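You operate a simulated robot arm through the tools that you are given. There is no shell and no other tool. Be economical: measure what you need, move in short steps, check, and stop when the job is done.

The job below is to be done with a simulated two-armed robot. You get a single attempt, and the scene is never put back.

TASK
Take the yellow towel from the stone counter and lay it out flat on the top of the oak linen table.

The check looks at the end state, three seconds after you hand in, the way a careful person would. Anything else that was tipped, shoved, dropped, spilled or broken makes it a failure. Flat cloth is picked up by pressing the open fingertips on it (5 to 10 N) and closing them slowly along it; thin cloth reads only 2 to 8 mm in the jaws.

THE ROBOT
Two 7-joint arms with two-finger parallel grippers on one trunk, on a base that drives. Base frame: it is fixed to the floor where the robot stands at the start and does not move with it; the origin is under the middle of the robot, x ahead of it, y to its left, z up. Lengths are in mm, angles in rad, forces in N, time in s.
The left shoulder is at the start at [60, 143, 824], the right one opposite. Each reaches about 887 mm from its shoulder. Places, roughly: top of the oak linen table [-1600, 300, 800]. Payload 1.57 kg a hand.
The TCP of each hand is the grasp point between the finger pads, 30 mm short of the fingertips. In the tool frame z runs along the fingers and y along their closing line. Largest opening 110 mm; finger width 24, thickness 12; the body of the gripper, 48 by 112 mm, starts 78 mm behind the TCP.
Orientation is that of the tool frame in the base frame, as a unit quaternion [w, x, y, z]. With the fingers straight down and closing along the base's y, the tool's x points along the base's -x, its y along +y and its z along -z.

THE INTERFACE
- The arms move only by the tool arm_command. It takes "left_targets", "right_targets" or both (then of equal length, played together; a hand with none holds still); each is a list of rows, each a list of 3 entries, a list of its own where there are three numbers: the shift along the tool's x, y, z in cm, then the turn, a rotation vector about the tool's x, y, z in rad, then the opening, from 0 (shut) to 1 (fully open). In form: [[[x, y, z], [ax, ay, az], gripper], ...]. A call has 1 to 10 rows; each row shifts and turns the commanded pose from where the row before left it, along the tool's axes as they then stand. Rows are played at 5 a second. More than 50 mm and 0.15 rad between two rows, or a gripper value outside its range, and nothing of the call is played. A pose out of reach is approached as far as the arm can. The call stops where the force on the tool passes 40 N (or 10 N more than at its start, if that is more) or the arm is blocked; 0.2 s more then pass. The fingers move at their own pace (about 45 mm/s each) and stop on an object; they squeeze with about 33 N. The grip force told is the motor's: it shows also when the fingers shut on nothing. Time passes only in rows, and 0.2 s behind the last, so rows that do not move let the fingers close. The reply holds the time, the measured pose of the TCP, the force on the tool along the base axes, the opening and the grip force, in the units named above and with some noise, with the torque about the TCP (base axes, N m) and any sound that the robot's microphone picked up.
- Cameras (640 x 400 px; columns grow to the right, rows downward): "scene" is now at [51.8, 15.3, 1441.7]; the picture's right is [0.19, -0.98, 0.00], its down [-0.66, -0.13, -0.74] and it looks along [0.72, 0.14, -0.68] (base axes); focal length 277 px, centre (320, 200). "left" rides on the left gripper at [70, -16, -141] in its tool frame; the picture's right is [0.23, 0.97, 0.00], its down [-0.86, 0.20, -0.48] and it looks along [-0.47, 0.11, 0.88] (tool axes); focal length 222 px, centre (320, 200). "right" rides on the right gripper at [70, 16, -141] in its tool frame; the picture's right is [-0.23, 0.97, 0.00], its down [-0.86, -0.20, -0.48] and it looks along [-0.47, -0.11, 0.88] (tool axes); focal length 222 px, centre (320, 200). There is no depth. A picture from a camera that has moved, and an enlarged one, comes with that camera's place and axes in the base frame and with its lens.
- snapshot(camera): a new picture of that camera. No time passes.
- slide_trunk(by): slides the trunk up (or, below 0, down) by that many mm; the arms and the scene camera ride with it, the base frame stays. It gives what a move gives, with no picture.
- base_move(legs): drives the robot by 1 to 6 legs, each [ahead, left, turn to the left] in mm, mm and rad, along the robot's own axes; the way and the turn of a leg run together, so that a leg with both is an arc; at most 1500 mm and 3.142 rad a leg. The arms and the cameras ride along, it lands a little off, and it stops where it bumps. It gives what a move gives.
- pan_tilt(pan, tilt): turns the head with the scene camera to pan (to the left, within 1.501 rad either way) and tilt (down, from -0.506 to 1.204), counted from straight ahead of the robot. It gives what a move gives.
- close_up(camera, box): a new picture of the part [left, top, right, bottom] of that camera's present view, enlarged. No time passes.
- sign_off(): hands the job in; it is judged then, once.

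Go step by step. Nothing tells you exact positions but the pictures and the camera data: compare them with the known pose of the tool, close in by small moves and look again before you grip or let go. The budget is 120 turns and 92 pictures, counting those below and the enlarged ones. Unless the task says otherwise, let go and move clear before handing in, and close with one line.

The tools are called as a command line: name --argument value ..., lists and objects as JSON in quotes. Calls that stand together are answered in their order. arm_command: Moves the arms, as the interface text tells. Its arguments: {"type":"object","properties":{"left_targets":{"type":"array","items":{"type":"array"}},"right_targets":{"type":"array","items":{"type":"array"}}},"required":[]} The other tools are called the same way: slide_trunk (by) slides the trunk up or down; base_move (legs) drives the base; pan_tilt (pan, tilt) turns the head that bears the scene camera; snapshot (camera) takes a picture; close_up (camera, box) takes an enlarged picture of a part of a camera's view; sign_off () hands the job in.

At the start:

```text
time: 0.0
left_tcp_pos: [344.4, 181.7, 1000.0]
left_tcp_rot: [0.001, -0.001, 1.0, 0.0]
left_wrist_force: [-0.4, -0.2, 0.7]
left_moment: [0.03, -0.02, -0.01]
left_gripper_width: 109.9
left_finger_force: 0.0
right_tcp_pos: [356.4, -158.9, 1000.0]
right_tcp_rot: [-0.001, 0.0, 1.0, 0.0]
right_wrist_force: [0.1, 0.0, -0.5]
right_moment: [0.0, 0.02, 0.01]
right_gripper_width: 110.1
right_finger_force: 0.1
trunk travel left (down, up): [-422.0, 168.0]
robot x, y, heading: [0.5, 0.8, -0.006]
head pan, tilt: [0.194, 0.742]
```

scene: 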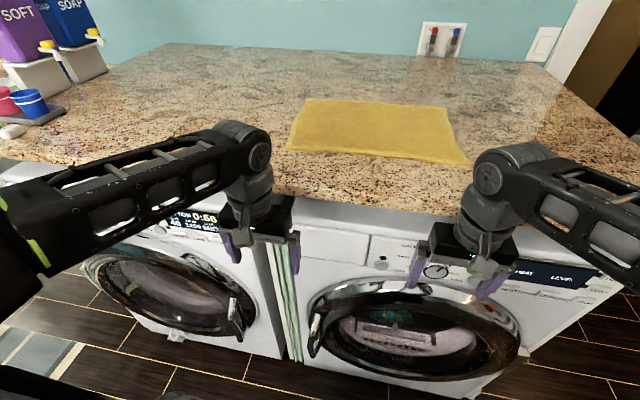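
right: 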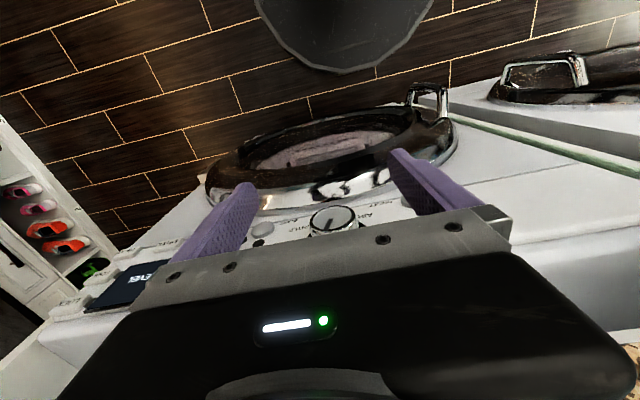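
left: 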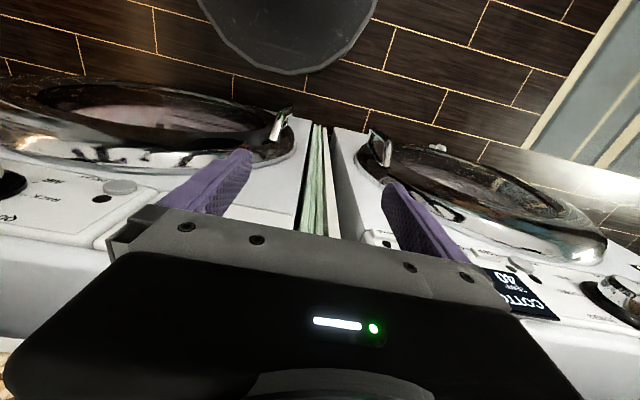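

The towel lies flat on the counter ahead, its near edge at roughly x≈870 if the counter is about 900 high. I'll look closer at it and at the counter's front before driving.

pan_tilt --pan 0.0 --tilt 0.6

snapshot --camera "scene"

pan_tilt --pan 1.5 --tilt 0.6

snapshot --camera "scene"

pan_tilt --pan -1.5 --tilt 0.6

snapshot --camera "scene"

```text
time: 0.7
left_tcp_pos: [344.4, 182.5, 999.2]
left_tcp_rot: [0.0, -0.001, 1.0, 0.0]
left_wrist_force: [-0.3, 0.6, -0.3]
left_moment: [-0.01, 0.0, 0.02]
left_gripper_width: 109.9
left_finger_force: 0.1
right_tcp_pos: [355.7, -157.5, 999.3]
right_tcp_rot: [0.0, 0.0, 1.0, 0.0]
right_wrist_force: [0.1, -0.6, -0.3]
right_moment: [0.01, -0.02, 0.0]
right_gripper_width: 110.2
right_finger_force: 0.0
trunk travel left (down, up): [-422.0, 168.0]
robot x, y, heading: [-0.8, -1.5, 0.001]
head pan, tilt: [0.0, 0.6]
```

```text
88 pictures are left
camera scene: at [58.4, -0.6, 1453.7], right [0.0, -1.0, 0.0], down [-0.57, 0.0, -0.82], along [0.82, 0.0, -0.57], focal length 277 px, centre (320, 200)
```

scene: 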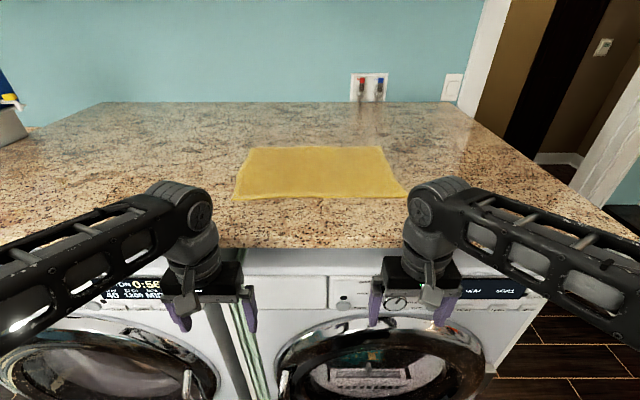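

```text
time: 2.3
left_tcp_pos: [345.7, 182.8, 999.8]
left_tcp_rot: [0.0, 0.0, 1.0, 0.0]
left_wrist_force: [-0.2, -0.1, -0.2]
left_moment: [-0.01, 0.01, -0.03]
left_gripper_width: 109.8
left_finger_force: 0.0
right_tcp_pos: [356.9, -158.1, 1001.2]
right_tcp_rot: [0.0, 0.0, 1.0, 0.001]
right_wrist_force: [0.4, 0.1, 0.3]
right_moment: [-0.01, -0.01, 0.02]
right_gripper_width: 110.1
right_finger_force: 0.0
trunk travel left (down, up): [-422.0, 168.0]
robot x, y, heading: [-2.5, -4.7, -0.003]
head pan, tilt: [1.499, 0.6]
```

```text
87 pictures are left
camera scene: at [-23.6, 87.5, 1453.8], right [1.0, -0.07, 0.0], down [-0.04, -0.56, -0.83], along [0.06, 0.82, -0.56], focal length 277 px, centre (320, 200)
```

scene: 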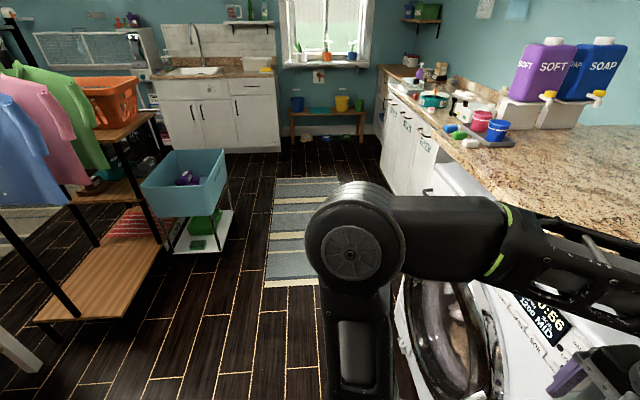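

```text
time: 4.9
left_tcp_pos: [344.0, 182.3, 999.2]
left_tcp_rot: [0.001, 0.0, 1.0, -0.001]
left_wrist_force: [0.0, 0.4, 0.3]
left_moment: [-0.03, -0.01, 0.04]
left_gripper_width: 110.0
left_finger_force: 0.0
right_tcp_pos: [356.3, -157.9, 999.7]
right_tcp_rot: [-0.001, -0.001, 1.0, 0.0]
right_wrist_force: [0.1, -0.1, -0.3]
right_moment: [0.03, 0.01, 0.02]
right_gripper_width: 110.2
right_finger_force: 0.1
trunk travel left (down, up): [-422.0, 168.0]
robot x, y, heading: [0.0, 0.2, -0.001]
head pan, tilt: [-1.499, 0.6]
```

```text
86 pictures are left
camera scene: at [-23.6, -88.9, 1453.8], right [-1.0, -0.07, 0.0], down [-0.04, 0.56, -0.83], along [0.06, -0.82, -0.56], focal length 277 px, centre (320, 200)
```

scene: 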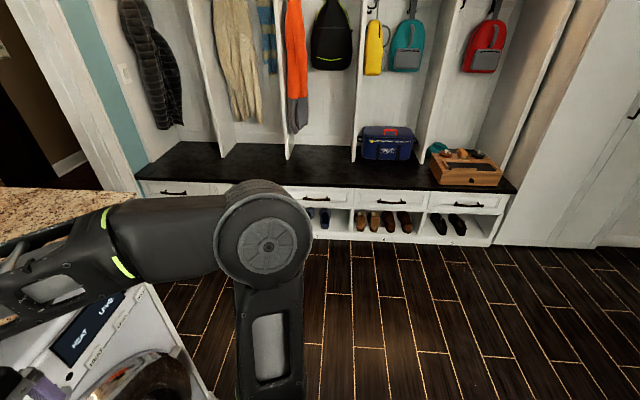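

I'll scout the table before grasping, turning on the spot (there is clear floor around).

base_move --legs '[[-150, 0, 0], [0, 0, 1.8]]'

pan_tilt --pan 1.1 --tilt 0.5

snapshot --camera "scene"

```text
time: 10.6
left_tcp_pos: [-404.3, 292.1, 999.8]
left_tcp_rot: [0.0, 0.786, -0.619, 0.0]
left_wrist_force: [0.0, -0.6, -0.3]
left_moment: [0.01, -0.01, 0.0]
left_gripper_width: 109.8
left_finger_force: 0.1
right_tcp_pos: [-77.0, 383.7, 1000.4]
right_tcp_rot: [0.0, 0.785, -0.619, 0.0]
right_wrist_force: [-0.9, -0.8, 0.6]
right_moment: [-0.01, -0.01, 0.01]
right_gripper_width: 109.9
right_finger_force: 0.1
trunk travel left (down, up): [-422.0, 168.0]
robot x, y, heading: [-150.1, -3.1, 1.804]
head pan, tilt: [-1.499, 0.6]
```

```text
time: 13.0
left_tcp_pos: [-404.7, 292.8, 999.2]
left_tcp_rot: [0.0, 0.786, -0.619, 0.0]
left_wrist_force: [-0.4, -0.5, -0.2]
left_moment: [-0.01, 0.02, -0.01]
left_gripper_width: 109.8
left_finger_force: 0.1
right_tcp_pos: [-77.9, 383.6, 1000.2]
right_tcp_rot: [0.001, 0.785, -0.619, 0.0]
right_wrist_force: [0.2, 0.0, 0.3]
right_moment: [0.01, 0.0, -0.03]
right_gripper_width: 110.2
right_finger_force: 0.1
trunk travel left (down, up): [-422.0, 168.0]
robot x, y, heading: [-149.8, 1.8, 1.809]
head pan, tilt: [1.1, 0.499]
```

```text
85 pictures are left
camera scene: at [-228.6, -8.6, 1462.9], right [0.23, 0.97, 0.0], down [0.47, -0.11, -0.88], along [-0.85, 0.2, -0.48], focal length 277 px, centre (320, 200)
```

scene: 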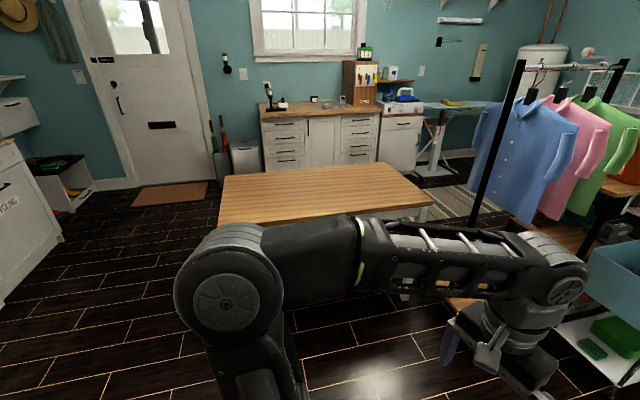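

The oak table is clear and empty: top spans about x −1270…−1800, y −220…800 at z 800, and I'll approach it facing −x. Back to the counter now, raising the trunk so the hands clear the top.

base_move --legs '[[0, 0, -1.8]]'

slide_trunk --by 150

base_move --legs '[[300, 0, 0]]'

pan_tilt --pan 0.0 --tilt 0.85

snapshot --camera "scene"

```text
time: 17.6
left_tcp_pos: [189.4, 199.4, 999.3]
left_tcp_rot: [0.0, -0.024, 1.0, 0.0]
left_wrist_force: [-0.1, 0.4, 0.3]
left_moment: [0.01, 0.03, -0.01]
left_gripper_width: 110.0
left_finger_force: 0.2
right_tcp_pos: [215.3, -142.3, 1000.4]
right_tcp_rot: [-0.001, -0.024, 1.0, 0.0]
right_wrist_force: [1.1, -0.6, 0.2]
right_moment: [0.0, -0.03, -0.03]
right_gripper_width: 110.0
right_finger_force: 0.0
trunk travel left (down, up): [-422.0, 168.0]
robot x, y, heading: [-145.5, 2.2, 0.048]
head pan, tilt: [1.1, 0.499]
```

```text
time: 19.4
left_tcp_pos: [189.0, 199.2, 1149.8]
left_tcp_rot: [0.0, -0.023, 1.0, 0.0]
left_wrist_force: [-1.2, -0.3, -0.2]
left_moment: [-0.01, 0.01, 0.01]
left_gripper_width: 110.0
left_finger_force: 0.2
right_tcp_pos: [216.4, -140.9, 1149.6]
right_tcp_rot: [-0.001, -0.023, 1.0, -0.001]
right_wrist_force: [-0.5, 0.9, -0.8]
right_moment: [0.0, 0.04, 0.0]
right_gripper_width: 109.7
right_finger_force: 0.1
trunk travel left (down, up): [-572.0, 18.0]
robot x, y, heading: [-147.1, -0.9, 0.047]
head pan, tilt: [1.1, 0.499]
```

```text
time: 21.4
left_tcp_pos: [482.0, 212.3, 1149.9]
left_tcp_rot: [-0.001, -0.025, 1.0, -0.001]
left_wrist_force: [0.3, -1.3, 0.4]
left_moment: [0.0, 0.02, -0.01]
left_gripper_width: 110.3
left_finger_force: 0.0
right_tcp_pos: [510.1, -127.3, 1149.6]
right_tcp_rot: [-0.001, -0.025, 1.0, 0.001]
right_wrist_force: [1.0, 0.2, -0.2]
right_moment: [0.0, 0.04, -0.01]
right_gripper_width: 110.1
right_finger_force: 0.1
trunk travel left (down, up): [-572.0, 18.0]
robot x, y, heading: [144.6, 15.3, 0.048]
head pan, tilt: [1.1, 0.499]
```

```text
time: 22.7
left_tcp_pos: [481.5, 212.2, 1150.0]
left_tcp_rot: [-0.001, -0.024, 1.0, 0.0]
left_wrist_force: [-0.2, 0.3, -0.4]
left_moment: [0.01, -0.03, 0.01]
left_gripper_width: 110.0
left_finger_force: 0.1
right_tcp_pos: [510.1, -127.5, 1149.4]
right_tcp_rot: [0.0, -0.025, 1.0, 0.0]
right_wrist_force: [0.7, 0.3, -0.7]
right_moment: [0.01, -0.01, -0.01]
right_gripper_width: 110.1
right_finger_force: 0.0
trunk travel left (down, up): [-572.0, 18.0]
robot x, y, heading: [147.4, 14.3, 0.053]
head pan, tilt: [0.0, 0.85]
```

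```text
84 pictures are left
camera scene: at [193.8, 15.6, 1582.9], right [0.05, -1.0, 0.0], down [-0.75, -0.04, -0.66], along [0.66, 0.03, -0.75], focal length 277 px, centre (320, 200)
```

scene: 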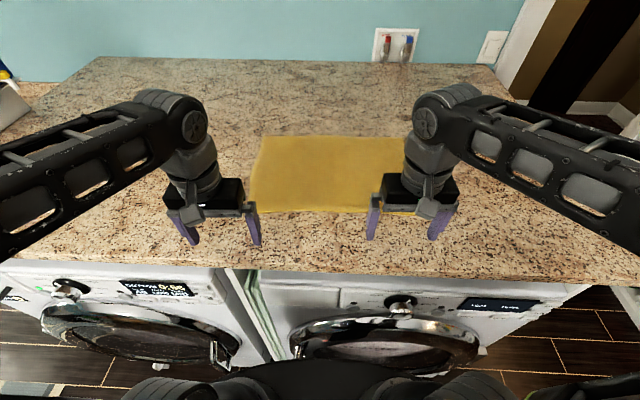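

Triangulating the two views, the counter top is higher than assumed: about z 1085, with its edge at x≈470 and the towel at x≈590…890, y≈−205…+210. I'll bring the hands above the near corners, staying high, and check.

arm_command --left_targets '[[[0, 0, -3], [0, 0, 0], 0.5], [[-4.4, -1.8, 0], [0, 0, 0], 0.4], [[-4.4, -1.8, 0], [0, 0, 0], 0.4], [[-4.4, -1.8, 0], [0, 0, 0], 0.4], [[0, 0, 0], [0, 0, 0], 0.4], [[0, 0, 0], [0, 0, 0], 0.4]]' --right_targets '[[[0, 0, -3], [0, 0, 0], 0.5], [[-3.7, -1.8, 0], [0, 0, 0], 0.4], [[-3.7, -1.8, 0], [0, 0, 0], 0.4], [[-3.6, -1.7, 0], [0, 0, 0], 0.4], [[0, 0, 0], [0, 0, 0], 0.4], [[0, 0, 0], [0, 0, 0], 0.4]]'

snapshot --camera "left"

snapshot --camera "right"

snapshot --camera "scene"

```text
time: 23.7
left_tcp_pos: [564.3, 102.4, 1242.7]
left_tcp_rot: [0.101, 0.079, 0.992, 0.017]
left_wrist_force: [10.4, 21.4, 0.3]
left_moment: [-1.59, 0.82, 0.03]
left_gripper_width: 43.8
left_finger_force: 0.0
left hand out of reach, approached as far as the arm can: row 1, 3
right_tcp_pos: [561.7, -11.7, 1239.0]
right_tcp_rot: [0.098, -0.244, 0.965, -0.003]
right_wrist_force: [-6.7, -20.6, -0.5]
right_moment: [1.72, -0.56, 0.94]
right_gripper_width: 44.2
right_finger_force: 0.1
right hand out of reach, approached as far as the arm can: row 1
trunk travel left (down, up): [-572.0, 18.0]
robot x, y, heading: [145.3, 12.4, 0.051]
head pan, tilt: [0.0, 0.85]
stopped in row 4 (right hand): the force on the tool passed its limit at 116 N (the readings are from after the stop); the commanded pose is now the measured one
```

```text
83 pictures are left
camera left: at [465.5, 93.3, 1367.2], right [-0.07, 1.0, 0.0], down [0.76, 0.05, 0.65], along [0.65, 0.05, -0.76], focal length 222 px, centre (320, 200)
```

left: 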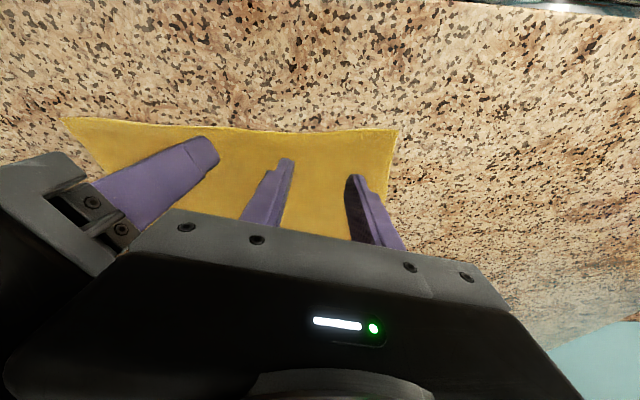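

```text
82 pictures are left
camera right: at [468.0, -35.4, 1363.0], right [-0.26, 0.97, -0.01], down [0.74, 0.21, 0.64], along [0.62, 0.16, -0.77], focal length 222 px, centre (320, 200)
```

right: 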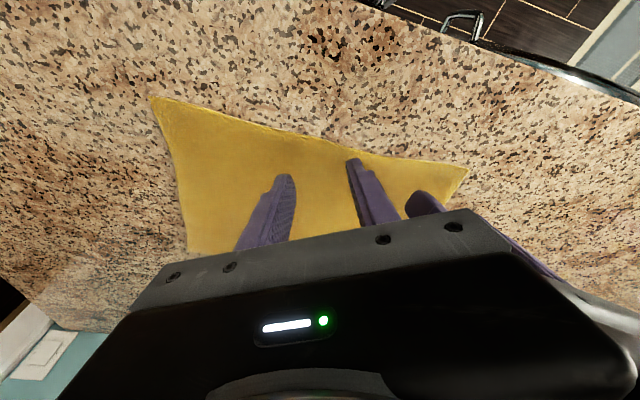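

```text
81 pictures are left
camera scene: at [201.0, 14.5, 1582.3], right [0.05, -1.0, 0.0], down [-0.75, -0.04, -0.66], along [0.66, 0.03, -0.75], focal length 277 px, centre (320, 200)
```

scene: 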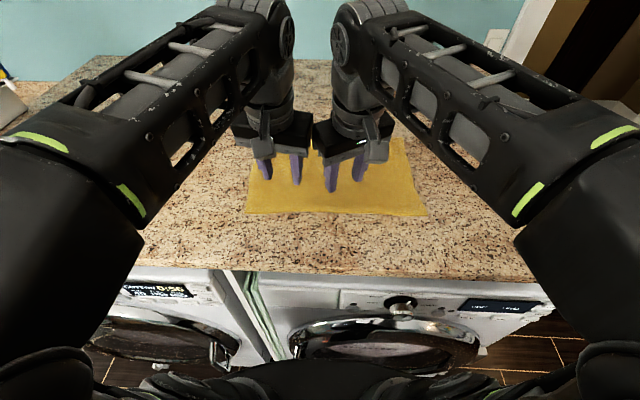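

The arms' IK folded up when I asked for more height and the hands touched each other high above the towel; nothing else was hit. I'll separate them and lower slightly, in small steps.

arm_command --left_targets '[[[0.65, 1.9, 1.67], [0, 0, 0], 0.4], [[0.65, 1.9, 1.67], [0, 0, 0], 0.4], [[0.65, 1.9, 1.67], [0, 0, 0], 0.4]]' --right_targets '[[[1.26, -1.67, 1.55], [0, 0, 0], 0.4], [[1.26, -1.67, 1.55], [0, 0, 0], 0.4], [[1.26, -1.67, 1.55], [0, 0, 0], 0.4]]'

```text
time: 24.5
left_tcp_pos: [557.5, 157.9, 1195.3]
left_tcp_rot: [0.102, 0.083, 0.991, 0.015]
left_wrist_force: [0.1, 0.4, 0.3]
left_moment: [-0.03, 0.0, -0.01]
left_gripper_width: 43.9
left_finger_force: 0.1
right_tcp_pos: [556.5, -66.8, 1187.7]
right_tcp_rot: [0.102, -0.245, 0.964, -0.003]
right_wrist_force: [0.4, -0.1, -0.4]
right_moment: [-0.01, 0.04, -0.02]
right_gripper_width: 44.0
right_finger_force: 0.0
trunk travel left (down, up): [-572.0, 18.0]
robot x, y, heading: [145.4, 13.1, 0.049]
head pan, tilt: [0.0, 0.85]
```

The hands are apart and responding normally. Now I'll straighten the yaw of both hands and move the right one outward.

arm_command --left_targets '[[[0, 0, 0.3], [0, 0, -0.06], 0.4], [[0, 0, 0.3], [0, 0, -0.06], 0.4], [[0, 0, 0.3], [0, 0, -0.05], 0.4], [[0, 0, 0], [0, 0, 0], 0.4]]' --right_targets '[[[1.2, -1.9, 0.2], [0, 0, 0.14], 0.4], [[0.9, -2.2, 0.2], [0, 0, 0.14], 0.4], [[0.5, -2.3, 0.2], [0, 0, 0.14], 0.4], [[0, -2.3, 0], [0, 0, 0.08], 0.4]]'

snapshot --camera "left"

snapshot --camera "right"

snapshot --camera "scene"

```text
time: 25.5
left_tcp_pos: [559.0, 159.7, 1187.2]
left_tcp_rot: [0.103, -0.002, 0.995, 0.006]
left_wrist_force: [-0.7, -0.2, 0.3]
left_moment: [0.04, 0.03, -0.01]
left_gripper_width: 43.8
left_finger_force: 0.1
right_tcp_pos: [556.9, -159.9, 1178.6]
right_tcp_rot: [0.099, 0.002, 0.995, 0.022]
right_wrist_force: [0.6, -0.2, 0.5]
right_moment: [0.02, 0.0, 0.01]
right_gripper_width: 44.2
right_finger_force: 0.0
trunk travel left (down, up): [-572.0, 18.0]
robot x, y, heading: [146.0, 12.8, 0.047]
head pan, tilt: [0.0, 0.85]
```

```text
80 pictures are left
camera left: at [461.7, 139.2, 1311.7], right [-0.23, 0.97, -0.03], down [0.74, 0.2, 0.65], along [0.64, 0.12, -0.76], focal length 222 px, centre (320, 200)
```

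left: 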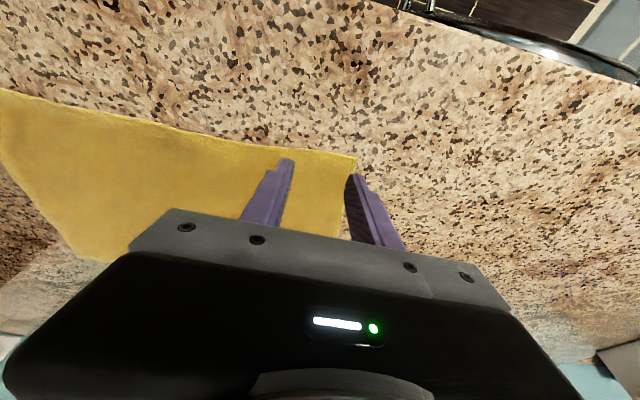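

```text
79 pictures are left
camera right: at [460.2, -149.3, 1303.3], right [0.22, 0.97, 0.09], down [0.74, -0.23, 0.63], along [0.63, -0.07, -0.77], focal length 222 px, centre (320, 200)
```

right: 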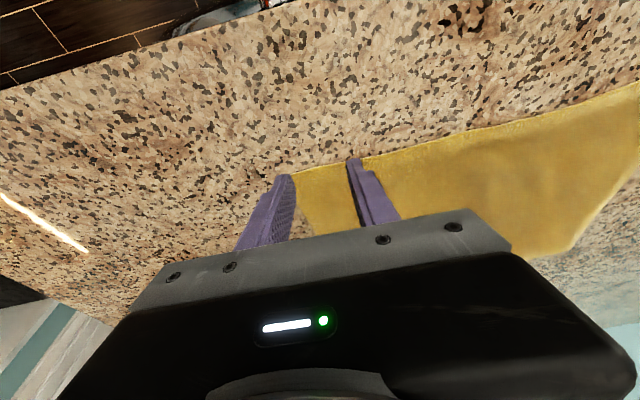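

```text
78 pictures are left
camera scene: at [193.6, 15.2, 1582.9], right [0.05, -1.0, 0.0], down [-0.75, -0.04, -0.66], along [0.66, 0.03, -0.75], focal length 277 px, centre (320, 200)
```

scene: 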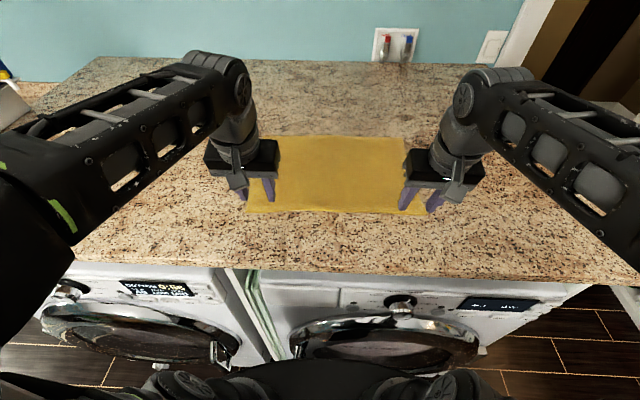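

Both hands are over the near corners (corners about (577,194) and (588,−205), counter near z≈1100). I'll move slightly forward and down to just above the cloth.

arm_command --left_targets '[[[-0.9, 0, 1.6], [0.012, 0, 0], 0.4], [[-0.9, 0, 1.6], [0, 0, 0], 0.4], [[-0.9, 0, 1.6], [0, 0, 0], 0.4], [[0, 0, 0], [0, 0, 0], 0.4]]' --right_targets '[[[-1.4, 0, 1.4], [0.045, 0, 0], 0.4], [[-1.4, 0, 1.4], [0, 0, 0], 0.4], [[-1.4, 0, 1.4], [0, 0, 0], 0.4], [[0, 0, 0], [0, 0, 0], 0.4]]'

close_up --camera "left" --box '[160, 80, 480, 280]'

close_up --camera "right" --box '[160, 80, 480, 280]'

```text
time: 26.5
left_tcp_pos: [594.6, 157.5, 1145.6]
left_tcp_rot: [0.105, -0.001, 0.994, 0.0]
left_wrist_force: [0.4, -0.1, -0.1]
left_moment: [0.03, -0.02, -0.02]
left_gripper_width: 44.3
left_finger_force: 0.0
right_tcp_pos: [607.9, -159.9, 1146.9]
right_tcp_rot: [0.099, 0.003, 0.995, 0.0]
right_wrist_force: [0.0, -0.8, 0.0]
right_moment: [-0.01, -0.01, -0.01]
right_gripper_width: 43.9
right_finger_force: 0.1
trunk travel left (down, up): [-572.0, 18.0]
robot x, y, heading: [145.1, 15.4, 0.049]
head pan, tilt: [0.0, 0.85]
```

```text
2.00 times, centred on (320, 180) of left
camera zoom: at [496.0, 140.1, 1269.8], right [-0.22, 0.97, -0.05], down [0.74, 0.2, 0.65], along [0.64, 0.11, -0.76], focal length 444 px, centre (320, 240)
```

zoom: 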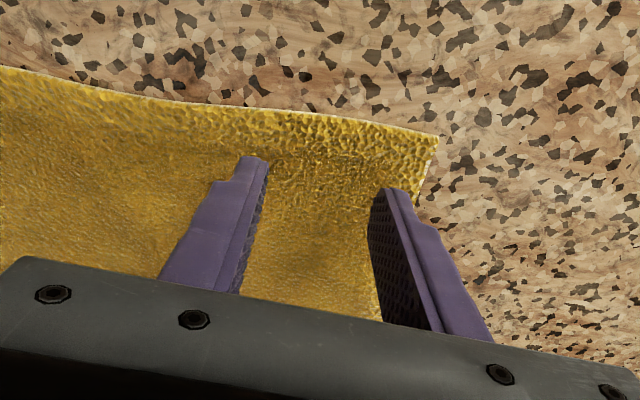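

```text
2.00 times, centred on (320, 180) of right
camera zoom: at [510.6, -142.5, 1271.5], right [0.23, 0.97, 0.05], down [0.74, -0.2, 0.64], along [0.63, -0.11, -0.77], focal length 444 px, centre (320, 240)
```

zoom: 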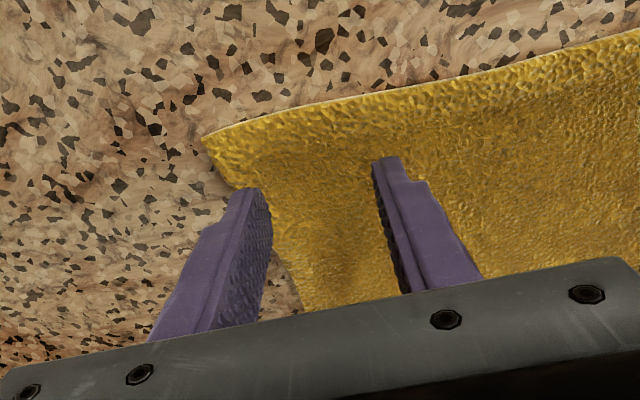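

Fingertips straddle the corners near the side edges; I'll shift both inward 10 mm and descend in small steps watching the force.

arm_command --left_targets '[[[-0.3, -1, 0], [0, 0, 0], 0.4], [[0.1, 0, 0.5], [0, 0, 0], 0.4], [[0, 0, 0], [0, 0, 0], 0.4]]' --right_targets '[[[0, 1, 0], [0, 0, 0], 0.4], [[0.1, 0, 0.5], [0, 0, 0], 0.4], [[0, 0, 0], [0, 0, 0], 0.4]]'

arm_command --left_targets '[[[0.1, 0, 0.5], [0, 0, 0], 0.4], [[0, 0, 0], [0, 0, 0], 0.4]]' --right_targets '[[[0.1, 0, 0.5], [0, 0, 0], 0.4], [[0, 0, 0], [0, 0, 0], 0.4]]'

```text
time: 27.3
left_tcp_pos: [598.5, 150.1, 1140.7]
left_tcp_rot: [0.104, -0.001, 0.995, -0.001]
left_wrist_force: [-0.2, 1.1, 0.4]
left_moment: [0.0, 0.02, 0.01]
left_gripper_width: 44.0
left_finger_force: 0.1
right_tcp_pos: [606.1, -151.0, 1142.8]
right_tcp_rot: [0.098, 0.004, 0.995, 0.0]
right_wrist_force: [0.4, 0.2, -0.2]
right_moment: [0.03, 0.0, 0.03]
right_gripper_width: 44.1
right_finger_force: 0.0
trunk travel left (down, up): [-572.0, 18.0]
robot x, y, heading: [144.8, 15.6, 0.05]
head pan, tilt: [0.0, 0.85]
```

```text
time: 27.9
left_tcp_pos: [598.3, 149.3, 1135.3]
left_tcp_rot: [0.105, -0.001, 0.994, 0.0]
left_wrist_force: [-0.5, -0.2, 0.2]
left_moment: [0.04, -0.01, 0.02]
left_gripper_width: 43.9
left_finger_force: 0.0
right_tcp_pos: [606.4, -150.4, 1138.0]
right_tcp_rot: [0.1, 0.003, 0.995, 0.0]
right_wrist_force: [-0.4, -0.4, 0.1]
right_moment: [0.0, -0.01, 0.02]
right_gripper_width: 44.2
right_finger_force: 0.1
trunk travel left (down, up): [-572.0, 18.0]
robot x, y, heading: [144.2, 12.9, 0.052]
head pan, tilt: [0.0, 0.85]
```

No contact yet (tips about z 1106). Continuing down in small steps.

arm_command --left_targets '[[[0.1, 0, 0.5], [0, 0, 0], 0.4], [[0, 0, 0], [0, 0, 0], 0.4]]' --right_targets '[[[0.1, 0, 0.5], [0, 0, 0], 0.4], [[0, 0, 0], [0, 0, 0], 0.4]]'

arm_command --left_targets '[[[0.1, 0, 0.4], [0, 0, 0], 0.4], [[0, 0, 0], [0, 0, 0], 0.4]]' --right_targets '[[[0.1, 0, 0.4], [0, 0, 0], 0.4], [[0, 0, 0], [0, 0, 0], 0.4]]'

close_up --camera "left" --box '[160, 80, 480, 280]'

```text
time: 28.5
left_tcp_pos: [598.9, 149.6, 1134.2]
left_tcp_rot: [0.109, 0.0, 0.994, 0.0]
left_wrist_force: [1.0, -2.3, 25.8]
left_moment: [-0.13, 0.06, 0.02]
left_gripper_width: 44.1
left_finger_force: 0.1
right_tcp_pos: [606.4, -150.4, 1133.4]
right_tcp_rot: [0.101, 0.003, 0.995, 0.001]
right_wrist_force: [1.6, 0.7, 10.6]
right_moment: [-0.01, -0.02, 0.02]
right_gripper_width: 43.9
right_finger_force: 0.1
trunk travel left (down, up): [-572.0, 18.0]
robot x, y, heading: [148.9, 16.3, 0.047]
head pan, tilt: [0.0, 0.85]
```

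```text
time: 28.9
left_tcp_pos: [599.3, 149.9, 1133.3]
left_tcp_rot: [0.112, -0.001, 0.994, -0.001]
left_wrist_force: [-2.4, 0.5, 18.8]
left_moment: [0.04, 0.15, 0.0]
left_gripper_width: 43.9
left_finger_force: 0.0
right_tcp_pos: [606.4, -148.4, 1135.2]
right_tcp_rot: [0.105, 0.003, 0.994, 0.0]
right_wrist_force: [-2.0, -1.9, 13.0]
right_moment: [-0.06, 0.11, 0.0]
right_gripper_width: 43.9
right_finger_force: 0.1
trunk travel left (down, up): [-572.0, 18.0]
robot x, y, heading: [140.6, 12.9, 0.05]
head pan, tilt: [0.0, 0.85]
stopped in row 1 (left hand): the force on the tool passed its limit at 43 N (the readings are from after the stop); the commanded pose is now the measured one
```

```text
2.00 times, centred on (320, 180) of left
camera zoom: at [499.7, 131.2, 1256.8], right [-0.22, 0.97, -0.05], down [0.73, 0.2, 0.66], along [0.65, 0.11, -0.75], focal length 444 px, centre (320, 240)
```

zoom: 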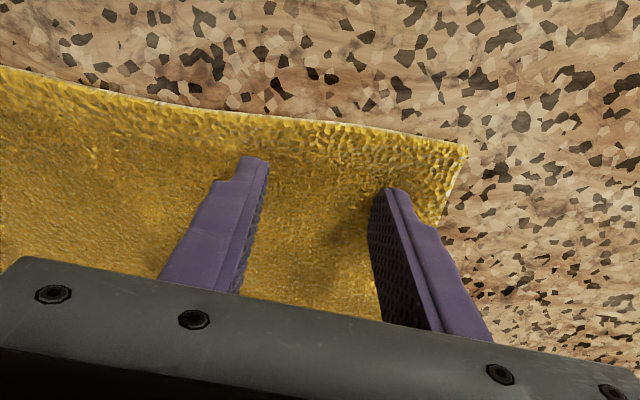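

Contact: cloth surface at z≈1104. I'll relax the press to about 5–10 N and close slowly.

arm_command --left_targets '[[[0, 0, -0.08], [0, 0, 0], 0.4], [[0, 0, 0], [0, 0, 0], 0.4]]' --right_targets '[[[0, 0, -0.04], [0, 0, 0], 0.4], [[0, 0, 0], [0, 0, 0], 0.4]]'

```text
time: 29.5
left_tcp_pos: [599.8, 149.2, 1133.2]
left_tcp_rot: [0.111, 0.0, 0.994, -0.001]
left_wrist_force: [1.5, -2.2, 13.2]
left_moment: [-0.07, -0.01, 0.01]
left_gripper_width: 44.1
left_finger_force: 0.0
right_tcp_pos: [606.0, -149.9, 1134.8]
right_tcp_rot: [0.104, 0.004, 0.995, 0.001]
right_wrist_force: [-3.8, 0.3, 20.9]
right_moment: [-0.06, 0.19, -0.01]
right_gripper_width: 43.9
right_finger_force: 0.0
trunk travel left (down, up): [-572.0, 18.0]
robot x, y, heading: [147.2, 12.8, 0.05]
head pan, tilt: [0.0, 0.85]
```

arm_command --left_targets '[[[0, 0, -0.05], [0, 0, 0], 0.4], [[0, 0, 0], [0, 0, 0], 0.4]]' --right_targets '[[[0, 0, -0.1], [0, 0, 0], 0.4], [[0, 0, 0], [0, 0, 0], 0.4]]'

```text
time: 30.1
left_tcp_pos: [599.4, 148.7, 1133.7]
left_tcp_rot: [0.11, 0.0, 0.994, 0.0]
left_wrist_force: [-1.3, -4.2, 20.5]
left_moment: [-0.16, 0.14, 0.0]
left_gripper_width: 43.8
left_finger_force: 0.1
right_tcp_pos: [605.8, -149.4, 1134.9]
right_tcp_rot: [0.104, 0.004, 0.995, 0.001]
right_wrist_force: [2.5, 3.2, 15.9]
right_moment: [0.06, 0.02, -0.03]
right_gripper_width: 44.0
right_finger_force: 0.1
trunk travel left (down, up): [-572.0, 18.0]
robot x, y, heading: [147.9, 12.7, 0.052]
head pan, tilt: [0.0, 0.85]
```

Still a bit firm, so I'm easing both up another 1 mm.

arm_command --left_targets '[[[0, 0, -0.1], [0, 0, 0], 0.4], [[0, 0, 0], [0, 0, 0], 0.4]]' --right_targets '[[[0, 0, -0.07], [0, 0, 0], 0.4], [[0, 0, 0], [0, 0, 0], 0.4]]'

```text
time: 30.7
left_tcp_pos: [598.6, 150.5, 1134.7]
left_tcp_rot: [0.109, -0.001, 0.994, 0.0]
left_wrist_force: [0.2, -1.4, 9.0]
left_moment: [-0.03, -0.03, 0.03]
left_gripper_width: 43.7
left_finger_force: 0.0
right_tcp_pos: [606.3, -148.9, 1134.8]
right_tcp_rot: [0.103, 0.003, 0.995, 0.0]
right_wrist_force: [-0.3, 0.3, 16.5]
right_moment: [-0.02, 0.08, 0.03]
right_gripper_width: 43.8
right_finger_force: 0.0
trunk travel left (down, up): [-572.0, 18.0]
robot x, y, heading: [145.7, 14.3, 0.05]
head pan, tilt: [0.0, 0.85]
```

arm_command --left_targets '[[[0, 0, 0], [0, 0, 0], 0.36], [[0, 0, 0], [0, 0, 0], 0.32], [[0, 0, 0], [0, 0, 0], 0.28], [[0, 0, 0], [0, 0, 0], 0.24], [[0, 0, 0], [0, 0, 0], 0.2], [[0, 0, 0], [0, 0, 0], 0.16], [[0, 0, 0], [0, 0, 0], 0.12], [[0, 0, 0], [0, 0, 0], 0.08], [[0, 0, 0], [0, 0, 0], 0.04], [[0, 0, 0], [0, 0, 0], 0]]' --right_targets '[[[0, 0, -0.06], [0, 0, 0], 0.36], [[0, 0, 0], [0, 0, 0], 0.32], [[0, 0, 0], [0, 0, 0], 0.28], [[0, 0, 0], [0, 0, 0], 0.24], [[0, 0, 0], [0, 0, 0], 0.2], [[0, 0, 0], [0, 0, 0], 0.16], [[0, 0, 0], [0, 0, 0], 0.12], [[0, 0, 0], [0, 0, 0], 0.08], [[0, 0, 0], [0, 0, 0], 0.04], [[0, 0, 0], [0, 0, 0], 0]]'

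close_up --camera "left" --box '[160, 80, 480, 280]'

close_up --camera "right" --box '[160, 80, 480, 280]'

```text
time: 32.9
left_tcp_pos: [599.4, 150.1, 1133.9]
left_tcp_rot: [0.108, 0.0, 0.994, 0.0]
left_wrist_force: [-0.2, -9.1, 6.2]
left_moment: [-0.28, 0.01, 0.04]
left_gripper_width: 4.7
left_finger_force: 25.1
right_tcp_pos: [606.7, -148.3, 1135.6]
right_tcp_rot: [0.102, 0.002, 0.995, 0.0]
right_wrist_force: [0.3, 8.3, 5.5]
right_moment: [0.27, 0.07, 0.03]
right_gripper_width: 3.7
right_finger_force: 25.0
trunk travel left (down, up): [-572.0, 18.0]
robot x, y, heading: [142.3, 15.2, 0.046]
head pan, tilt: [0.0, 0.85]
```

```text
2.00 times, centred on (320, 180) of left
camera zoom: at [500.3, 131.8, 1257.8], right [-0.22, 0.97, -0.05], down [0.73, 0.2, 0.65], along [0.65, 0.11, -0.76], focal length 444 px, centre (320, 240)
```

zoom: 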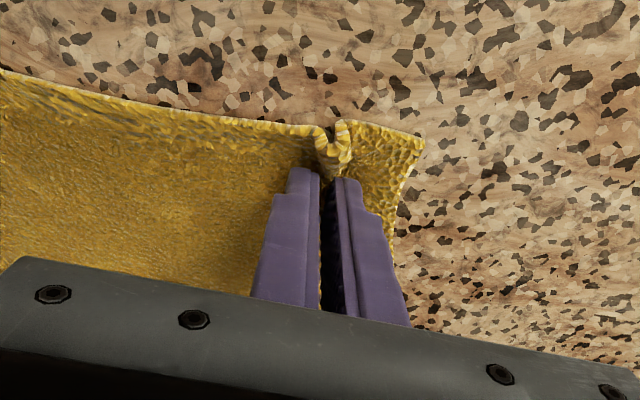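

```text
2.00 times, centred on (320, 180) of right
camera zoom: at [510.2, -131.5, 1258.5], right [0.23, 0.97, 0.05], down [0.74, -0.2, 0.64], along [0.64, -0.11, -0.76], focal length 444 px, centre (320, 240)
```

zoom: 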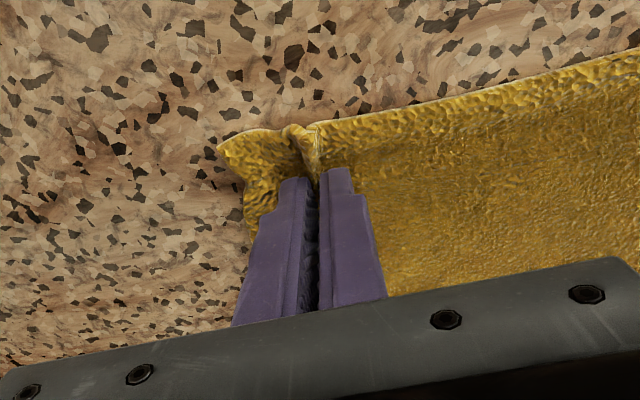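

Both corners are gripped (4.7 and 3.7 mm). I'll relax the mutual tension, lift a little with the trunk, and back away so the towel slides off over the edge.

arm_command --left_targets '[[[0, -0.5, -0.5], [0, 0, 0], 0], [[0.2, 0, -1], [0, 0, 0], 0]]' --right_targets '[[[0, 0.5, -0.5], [0, 0, 0], 0], [[0.2, 0, -1], [0, 0, 0], 0]]'

slide_trunk --by 15

snapshot --camera "scene"

```text
time: 33.5
left_tcp_pos: [593.9, 145.1, 1147.8]
left_tcp_rot: [0.109, 0.0, 0.994, -0.001]
left_wrist_force: [0.8, -2.4, -0.7]
left_moment: [-0.07, -0.03, 0.07]
left_gripper_width: 4.5
left_finger_force: 24.5
right_tcp_pos: [601.6, -143.8, 1151.6]
right_tcp_rot: [0.102, 0.004, 0.995, 0.0]
right_wrist_force: [-0.8, 2.4, -0.1]
right_moment: [0.01, 0.0, 0.06]
right_gripper_width: 3.0
right_finger_force: 24.3
trunk travel left (down, up): [-572.0, 18.0]
robot x, y, heading: [144.8, 15.3, 0.042]
head pan, tilt: [0.0, 0.85]
```

```text
time: 34.1
left_tcp_pos: [594.8, 144.9, 1162.9]
left_tcp_rot: [0.109, -0.001, 0.994, 0.0]
left_wrist_force: [0.3, -1.3, 0.6]
left_moment: [-0.05, -0.01, 0.04]
left_gripper_width: 4.7
left_finger_force: 25.0
right_tcp_pos: [602.9, -144.0, 1165.3]
right_tcp_rot: [0.102, 0.004, 0.995, 0.001]
right_wrist_force: [0.5, 1.4, 0.3]
right_moment: [0.07, 0.01, 0.04]
right_gripper_width: 3.2
right_finger_force: 24.6
trunk travel left (down, up): [-587.0, 3.0]
robot x, y, heading: [145.5, 12.6, 0.047]
head pan, tilt: [0.0, 0.85]
```

```text
72 pictures are left
camera scene: at [194.0, 15.5, 1597.9], right [0.05, -1.0, 0.0], down [-0.75, -0.04, -0.66], along [0.66, 0.03, -0.75], focal length 277 px, centre (320, 200)
```

scene: 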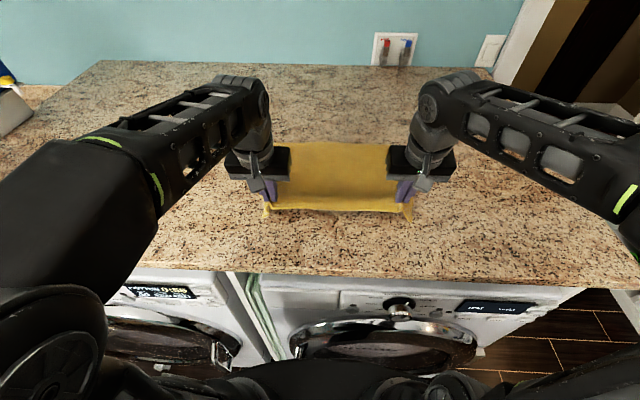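

The towel is held; now backing away straight.

base_move --legs '[[-250, 0, 0]]'

snapshot --camera "scene"

```text
time: 36.0
left_tcp_pos: [331.8, 131.4, 1163.6]
left_tcp_rot: [0.109, 0.0, 0.994, 0.0]
left_wrist_force: [0.3, -2.1, -0.5]
left_moment: [-0.02, 0.01, 0.03]
left_gripper_width: 4.4
left_finger_force: 24.8
right_tcp_pos: [339.0, -157.7, 1166.6]
right_tcp_rot: [0.102, 0.004, 0.995, 0.001]
right_wrist_force: [1.2, 2.6, -0.1]
right_moment: [0.02, -0.02, 0.02]
right_gripper_width: 3.2
right_finger_force: 24.7
trunk travel left (down, up): [-587.0, 3.0]
robot x, y, heading: [-117.3, 1.9, 0.044]
head pan, tilt: [0.0, 0.85]
```

```text
71 pictures are left
camera scene: at [-70.5, 3.0, 1597.9], right [0.05, -1.0, 0.0], down [-0.75, -0.03, -0.66], along [0.66, 0.03, -0.75], focal length 277 px, centre (320, 200)
```

scene: 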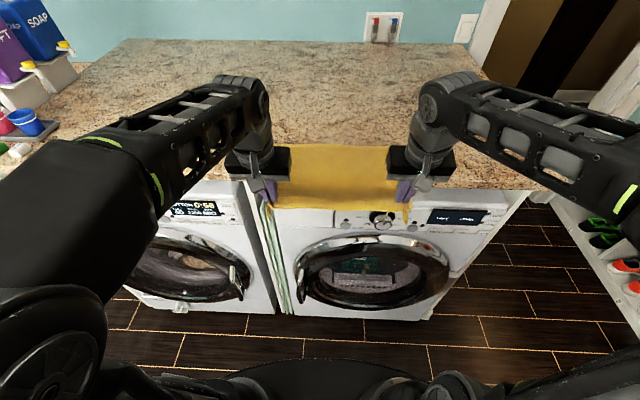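

base_move --legs '[[-280, 0, 0]]'

snapshot --camera "scene"

```text
time: 38.0
left_tcp_pos: [52.7, 118.7, 1162.7]
left_tcp_rot: [0.109, 0.001, 0.994, 0.0]
left_wrist_force: [0.2, -1.0, 0.3]
left_moment: [-0.05, 0.01, 0.02]
left_gripper_width: 4.4
left_finger_force: 25.1
right_tcp_pos: [60.3, -169.9, 1165.6]
right_tcp_rot: [0.103, 0.005, 0.995, 0.0]
right_wrist_force: [-0.6, 2.2, -0.4]
right_moment: [0.08, 0.02, 0.02]
right_gripper_width: 3.1
right_finger_force: 23.8
trunk travel left (down, up): [-587.0, 3.0]
robot x, y, heading: [-396.8, -10.7, 0.049]
head pan, tilt: [0.0, 0.85]
```

```text
70 pictures are left
camera scene: at [-348.2, -9.7, 1597.9], right [0.05, -1.0, 0.0], down [-0.75, -0.03, -0.66], along [0.66, 0.03, -0.75], focal length 277 px, centre (320, 200)
```

scene: 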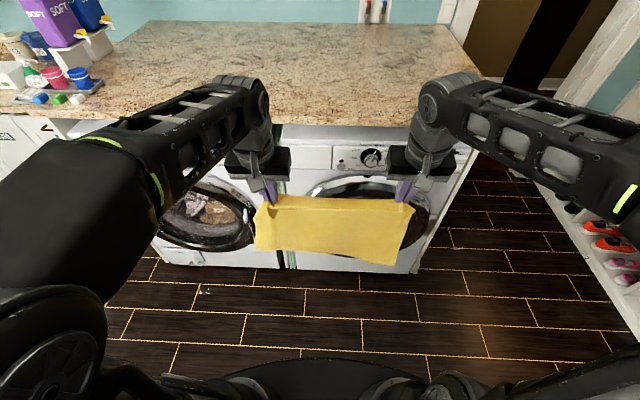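

The towel hangs freely between the hands. Now I'll turn round on the spot to face the table.

base_move --legs '[[0, 0, 1.55], [0, 0, 1.54]]'

pan_tilt --pan 0.0 --tilt 0.6

snapshot --camera "scene"

```text
time: 46.0
left_tcp_pos: [-843.1, -147.8, 1162.6]
left_tcp_rot: [0.001, 0.994, 0.007, -0.109]
left_wrist_force: [0.9, 1.3, -0.3]
left_moment: [0.06, 0.01, -0.08]
left_gripper_width: 4.0
left_finger_force: 24.9
right_tcp_pos: [-853.0, 139.3, 1164.4]
right_tcp_rot: [0.002, 0.995, 0.005, -0.103]
right_wrist_force: [0.1, -2.7, 0.2]
right_moment: [-0.05, 0.0, -0.07]
right_gripper_width: 2.9
right_finger_force: 23.8
trunk travel left (down, up): [-587.0, 3.0]
robot x, y, heading: [-394.1, -10.9, -3.082]
head pan, tilt: [0.0, 0.85]
```

```text
time: 46.8
left_tcp_pos: [-841.9, -148.2, 1161.4]
left_tcp_rot: [0.001, 0.994, 0.007, -0.109]
left_wrist_force: [0.1, 2.1, -0.1]
left_moment: [0.09, -0.02, -0.02]
left_gripper_width: 4.5
left_finger_force: 25.0
right_tcp_pos: [-854.4, 140.5, 1166.0]
right_tcp_rot: [0.001, 0.995, 0.004, -0.103]
right_wrist_force: [0.3, -1.1, -0.4]
right_moment: [-0.08, -0.01, -0.09]
right_gripper_width: 2.8
right_finger_force: 24.2
trunk travel left (down, up): [-587.0, 3.0]
robot x, y, heading: [-395.3, -13.4, -3.08]
head pan, tilt: [0.0, 0.6]
```

```text
69 pictures are left
camera scene: at [-453.6, -15.3, 1618.7], right [-0.06, 1.0, 0.0], down [0.56, 0.03, -0.82], along [-0.82, -0.05, -0.57], focal length 277 px, centre (320, 200)
```

scene: 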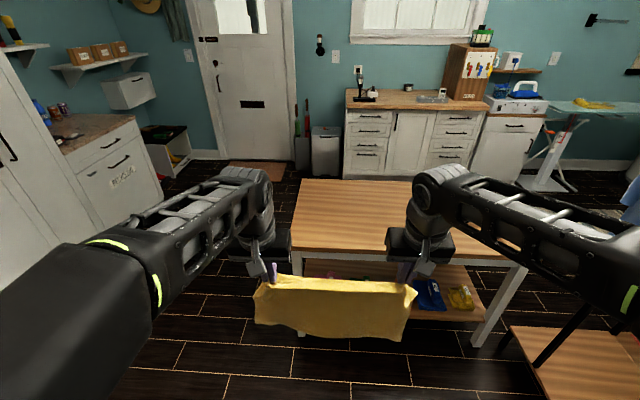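

Table refined: x −1250…−1820, y −195…770, with the rack to its right at y>850. I'll square up, strafe so the towel's centre is at y≈170, and test extending the arms in free space.

base_move --legs '[[0, 0, -0.06], [0, -180, 0]]'

arm_command --left_targets '[[[-3.9, 0, 0.85], [0, 0, 0], 0], [[-3.9, 0, 0.85], [0, 0, 0], 0]]' --right_targets '[[[-3.9, 0, 0.85], [0, 0, 0], 0], [[-3.9, 0, 0.85], [0, 0, 0], 0]]'

```text
time: 48.8
left_tcp_pos: [-850.2, 62.7, 1163.2]
left_tcp_rot: [-0.003, 0.994, -0.023, -0.109]
left_wrist_force: [0.6, 1.7, -0.6]
left_moment: [0.06, -0.02, -0.03]
left_gripper_width: 4.4
left_finger_force: 24.6
right_tcp_pos: [-845.2, 350.4, 1166.0]
right_tcp_rot: [-0.003, 0.994, -0.027, -0.102]
right_wrist_force: [0.8, -1.8, -0.4]
right_moment: [-0.1, -0.02, -0.06]
right_gripper_width: 2.9
right_finger_force: 24.1
trunk travel left (down, up): [-587.0, 3.0]
robot x, y, heading: [-398.0, 173.8, -3.143]
head pan, tilt: [0.0, 0.6]
```

```text
time: 49.4
left_tcp_pos: [-931.9, 64.3, 1161.6]
left_tcp_rot: [-0.004, 0.994, -0.024, -0.108]
left_wrist_force: [0.4, 2.9, -0.8]
left_moment: [0.07, 0.0, -0.02]
left_gripper_width: 4.2
left_finger_force: 25.2
right_tcp_pos: [-924.9, 354.2, 1161.9]
right_tcp_rot: [-0.002, 0.994, -0.027, -0.102]
right_wrist_force: [-0.6, -2.9, -0.2]
right_moment: [-0.08, -0.02, -0.02]
right_gripper_width: 3.2
right_finger_force: 24.0
trunk travel left (down, up): [-587.0, 3.0]
robot x, y, heading: [-394.5, 171.4, -3.138]
head pan, tilt: [0.0, 0.6]
```

arm_command --left_targets '[[[-3.9, -0.1, 0.85], [0, 0, 0], 0], [[-3.9, -0.1, 0.85], [0, 0, 0], 0], [[-3.9, -0.1, 0.85], [0, 0, 0], 0], [[-3.9, -0.1, 0.85], [0, 0, 0], 0]]' --right_targets '[[[-3.9, 0.2, 0.8], [0, 0, 0], 0], [[-3.9, 0.2, 0.8], [0, 0, 0], 0], [[-3.9, 0.2, 0.8], [0, 0, 0], 0], [[-3.9, 0.2, 0.8], [0, 0, 0], 0]]'

snapshot --camera "scene"

```text
time: 50.4
left_tcp_pos: [-1039.5, 76.6, 1150.5]
left_tcp_rot: [-0.003, 0.994, -0.023, -0.11]
left_wrist_force: [-0.9, 0.2, 1.1]
left_moment: [0.01, 0.02, 0.0]
left_gripper_width: 4.0
left_finger_force: 24.9
left hand out of reach, approached as far as the arm can: row 3, 4
right_tcp_pos: [-1052.1, 353.9, 1168.1]
right_tcp_rot: [-0.001, 0.994, -0.026, -0.104]
right_wrist_force: [0.6, -0.6, 0.0]
right_moment: [0.02, 0.06, -0.05]
right_gripper_width: 2.6
right_finger_force: 24.2
right hand out of reach, approached as far as the arm can: row 4
trunk travel left (down, up): [-587.0, 3.0]
robot x, y, heading: [-395.7, 170.8, -3.14]
head pan, tilt: [0.0, 0.6]
```

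```text
68 pictures are left
camera scene: at [-452.2, 171.3, 1618.9], right [0.0, 1.0, 0.0], down [0.56, 0.0, -0.83], along [-0.83, 0.0, -0.56], focal length 277 px, centre (320, 200)
```

scene: 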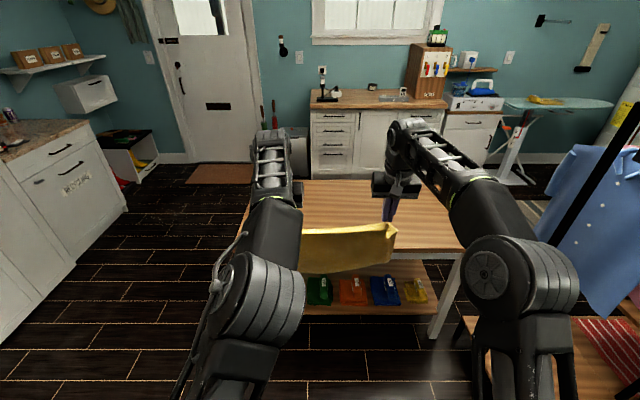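

The left arm reaches its limit in this steep wrist pose. I'll pitch the fingers forward to bring the wrists back and ease the reach.

arm_command --left_targets '[[[0.3, 0, 0], [0, -0.12, 0], 0], [[0.3, 0, 0], [0, -0.12, 0], 0], [[0, 0, 0], [0, -0.12, 0], 0]]' --right_targets '[[[0.3, 0, 0.5], [0, -0.12, 0], 0], [[0.3, 0, 0.5], [0, -0.12, 0], 0], [[0.3, 0, 0.5], [0, -0.12, 0], 0]]'

snapshot --camera "scene"

```text
time: 51.1
left_tcp_pos: [-1035.0, 75.2, 1150.8]
left_tcp_rot: [-0.006, 0.958, -0.022, -0.286]
left_wrist_force: [0.1, 0.3, 0.3]
left_moment: [-0.02, 0.0, -0.03]
left_gripper_width: 4.2
left_finger_force: 24.7
right_tcp_pos: [-1045.6, 354.3, 1149.1]
right_tcp_rot: [-0.006, 0.959, -0.025, -0.281]
right_wrist_force: [1.0, 0.1, 0.0]
right_moment: [0.0, -0.03, -0.02]
right_gripper_width: 2.9
right_finger_force: 23.8
trunk travel left (down, up): [-587.0, 3.0]
robot x, y, heading: [-396.2, 171.4, -3.139]
head pan, tilt: [0.0, 0.6]
```

```text
67 pictures are left
camera scene: at [-452.4, 170.9, 1618.9], right [0.0, 1.0, 0.0], down [0.56, 0.0, -0.83], along [-0.83, 0.0, -0.56], focal length 277 px, centre (320, 200)
```

scene: 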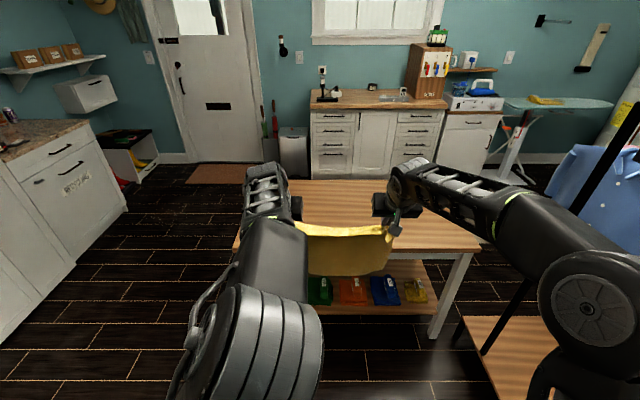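

The right elbow would come close to the shirt rack on that approach, so I'll come at the table from its free short side (y≈−195, facing +y). Checking the floor on that side first.

pan_tilt --pan 0.9 --tilt 0.6

snapshot --camera "scene"

```text
time: 52.4
left_tcp_pos: [-1037.0, 76.9, 1149.8]
left_tcp_rot: [-0.007, 0.958, -0.022, -0.285]
left_wrist_force: [-0.1, 0.2, -0.8]
left_moment: [0.0, -0.01, -0.03]
left_gripper_width: 4.4
left_finger_force: 25.0
right_tcp_pos: [-1048.8, 356.1, 1147.3]
right_tcp_rot: [-0.007, 0.96, -0.026, -0.278]
right_wrist_force: [-1.4, -0.2, 0.0]
right_moment: [0.01, -0.01, -0.04]
right_gripper_width: 2.8
right_finger_force: 24.3
trunk travel left (down, up): [-587.0, 3.0]
robot x, y, heading: [-396.5, 170.3, -3.138]
head pan, tilt: [0.901, 0.6]
```

```text
66 pictures are left
camera scene: at [-420.6, 101.6, 1618.8], right [-0.78, 0.62, 0.0], down [0.35, 0.44, -0.83], along [-0.51, -0.65, -0.56], focal length 277 px, centre (320, 200)
```

scene: 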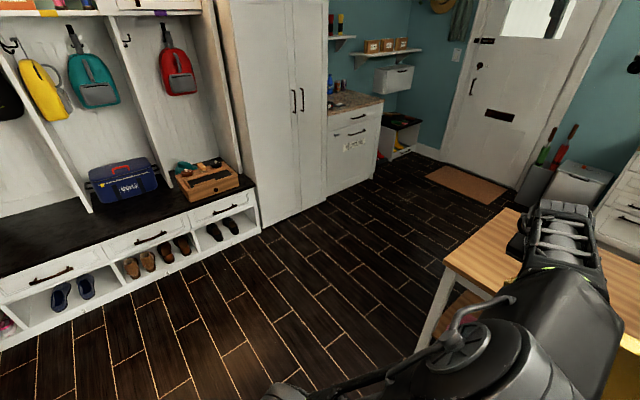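

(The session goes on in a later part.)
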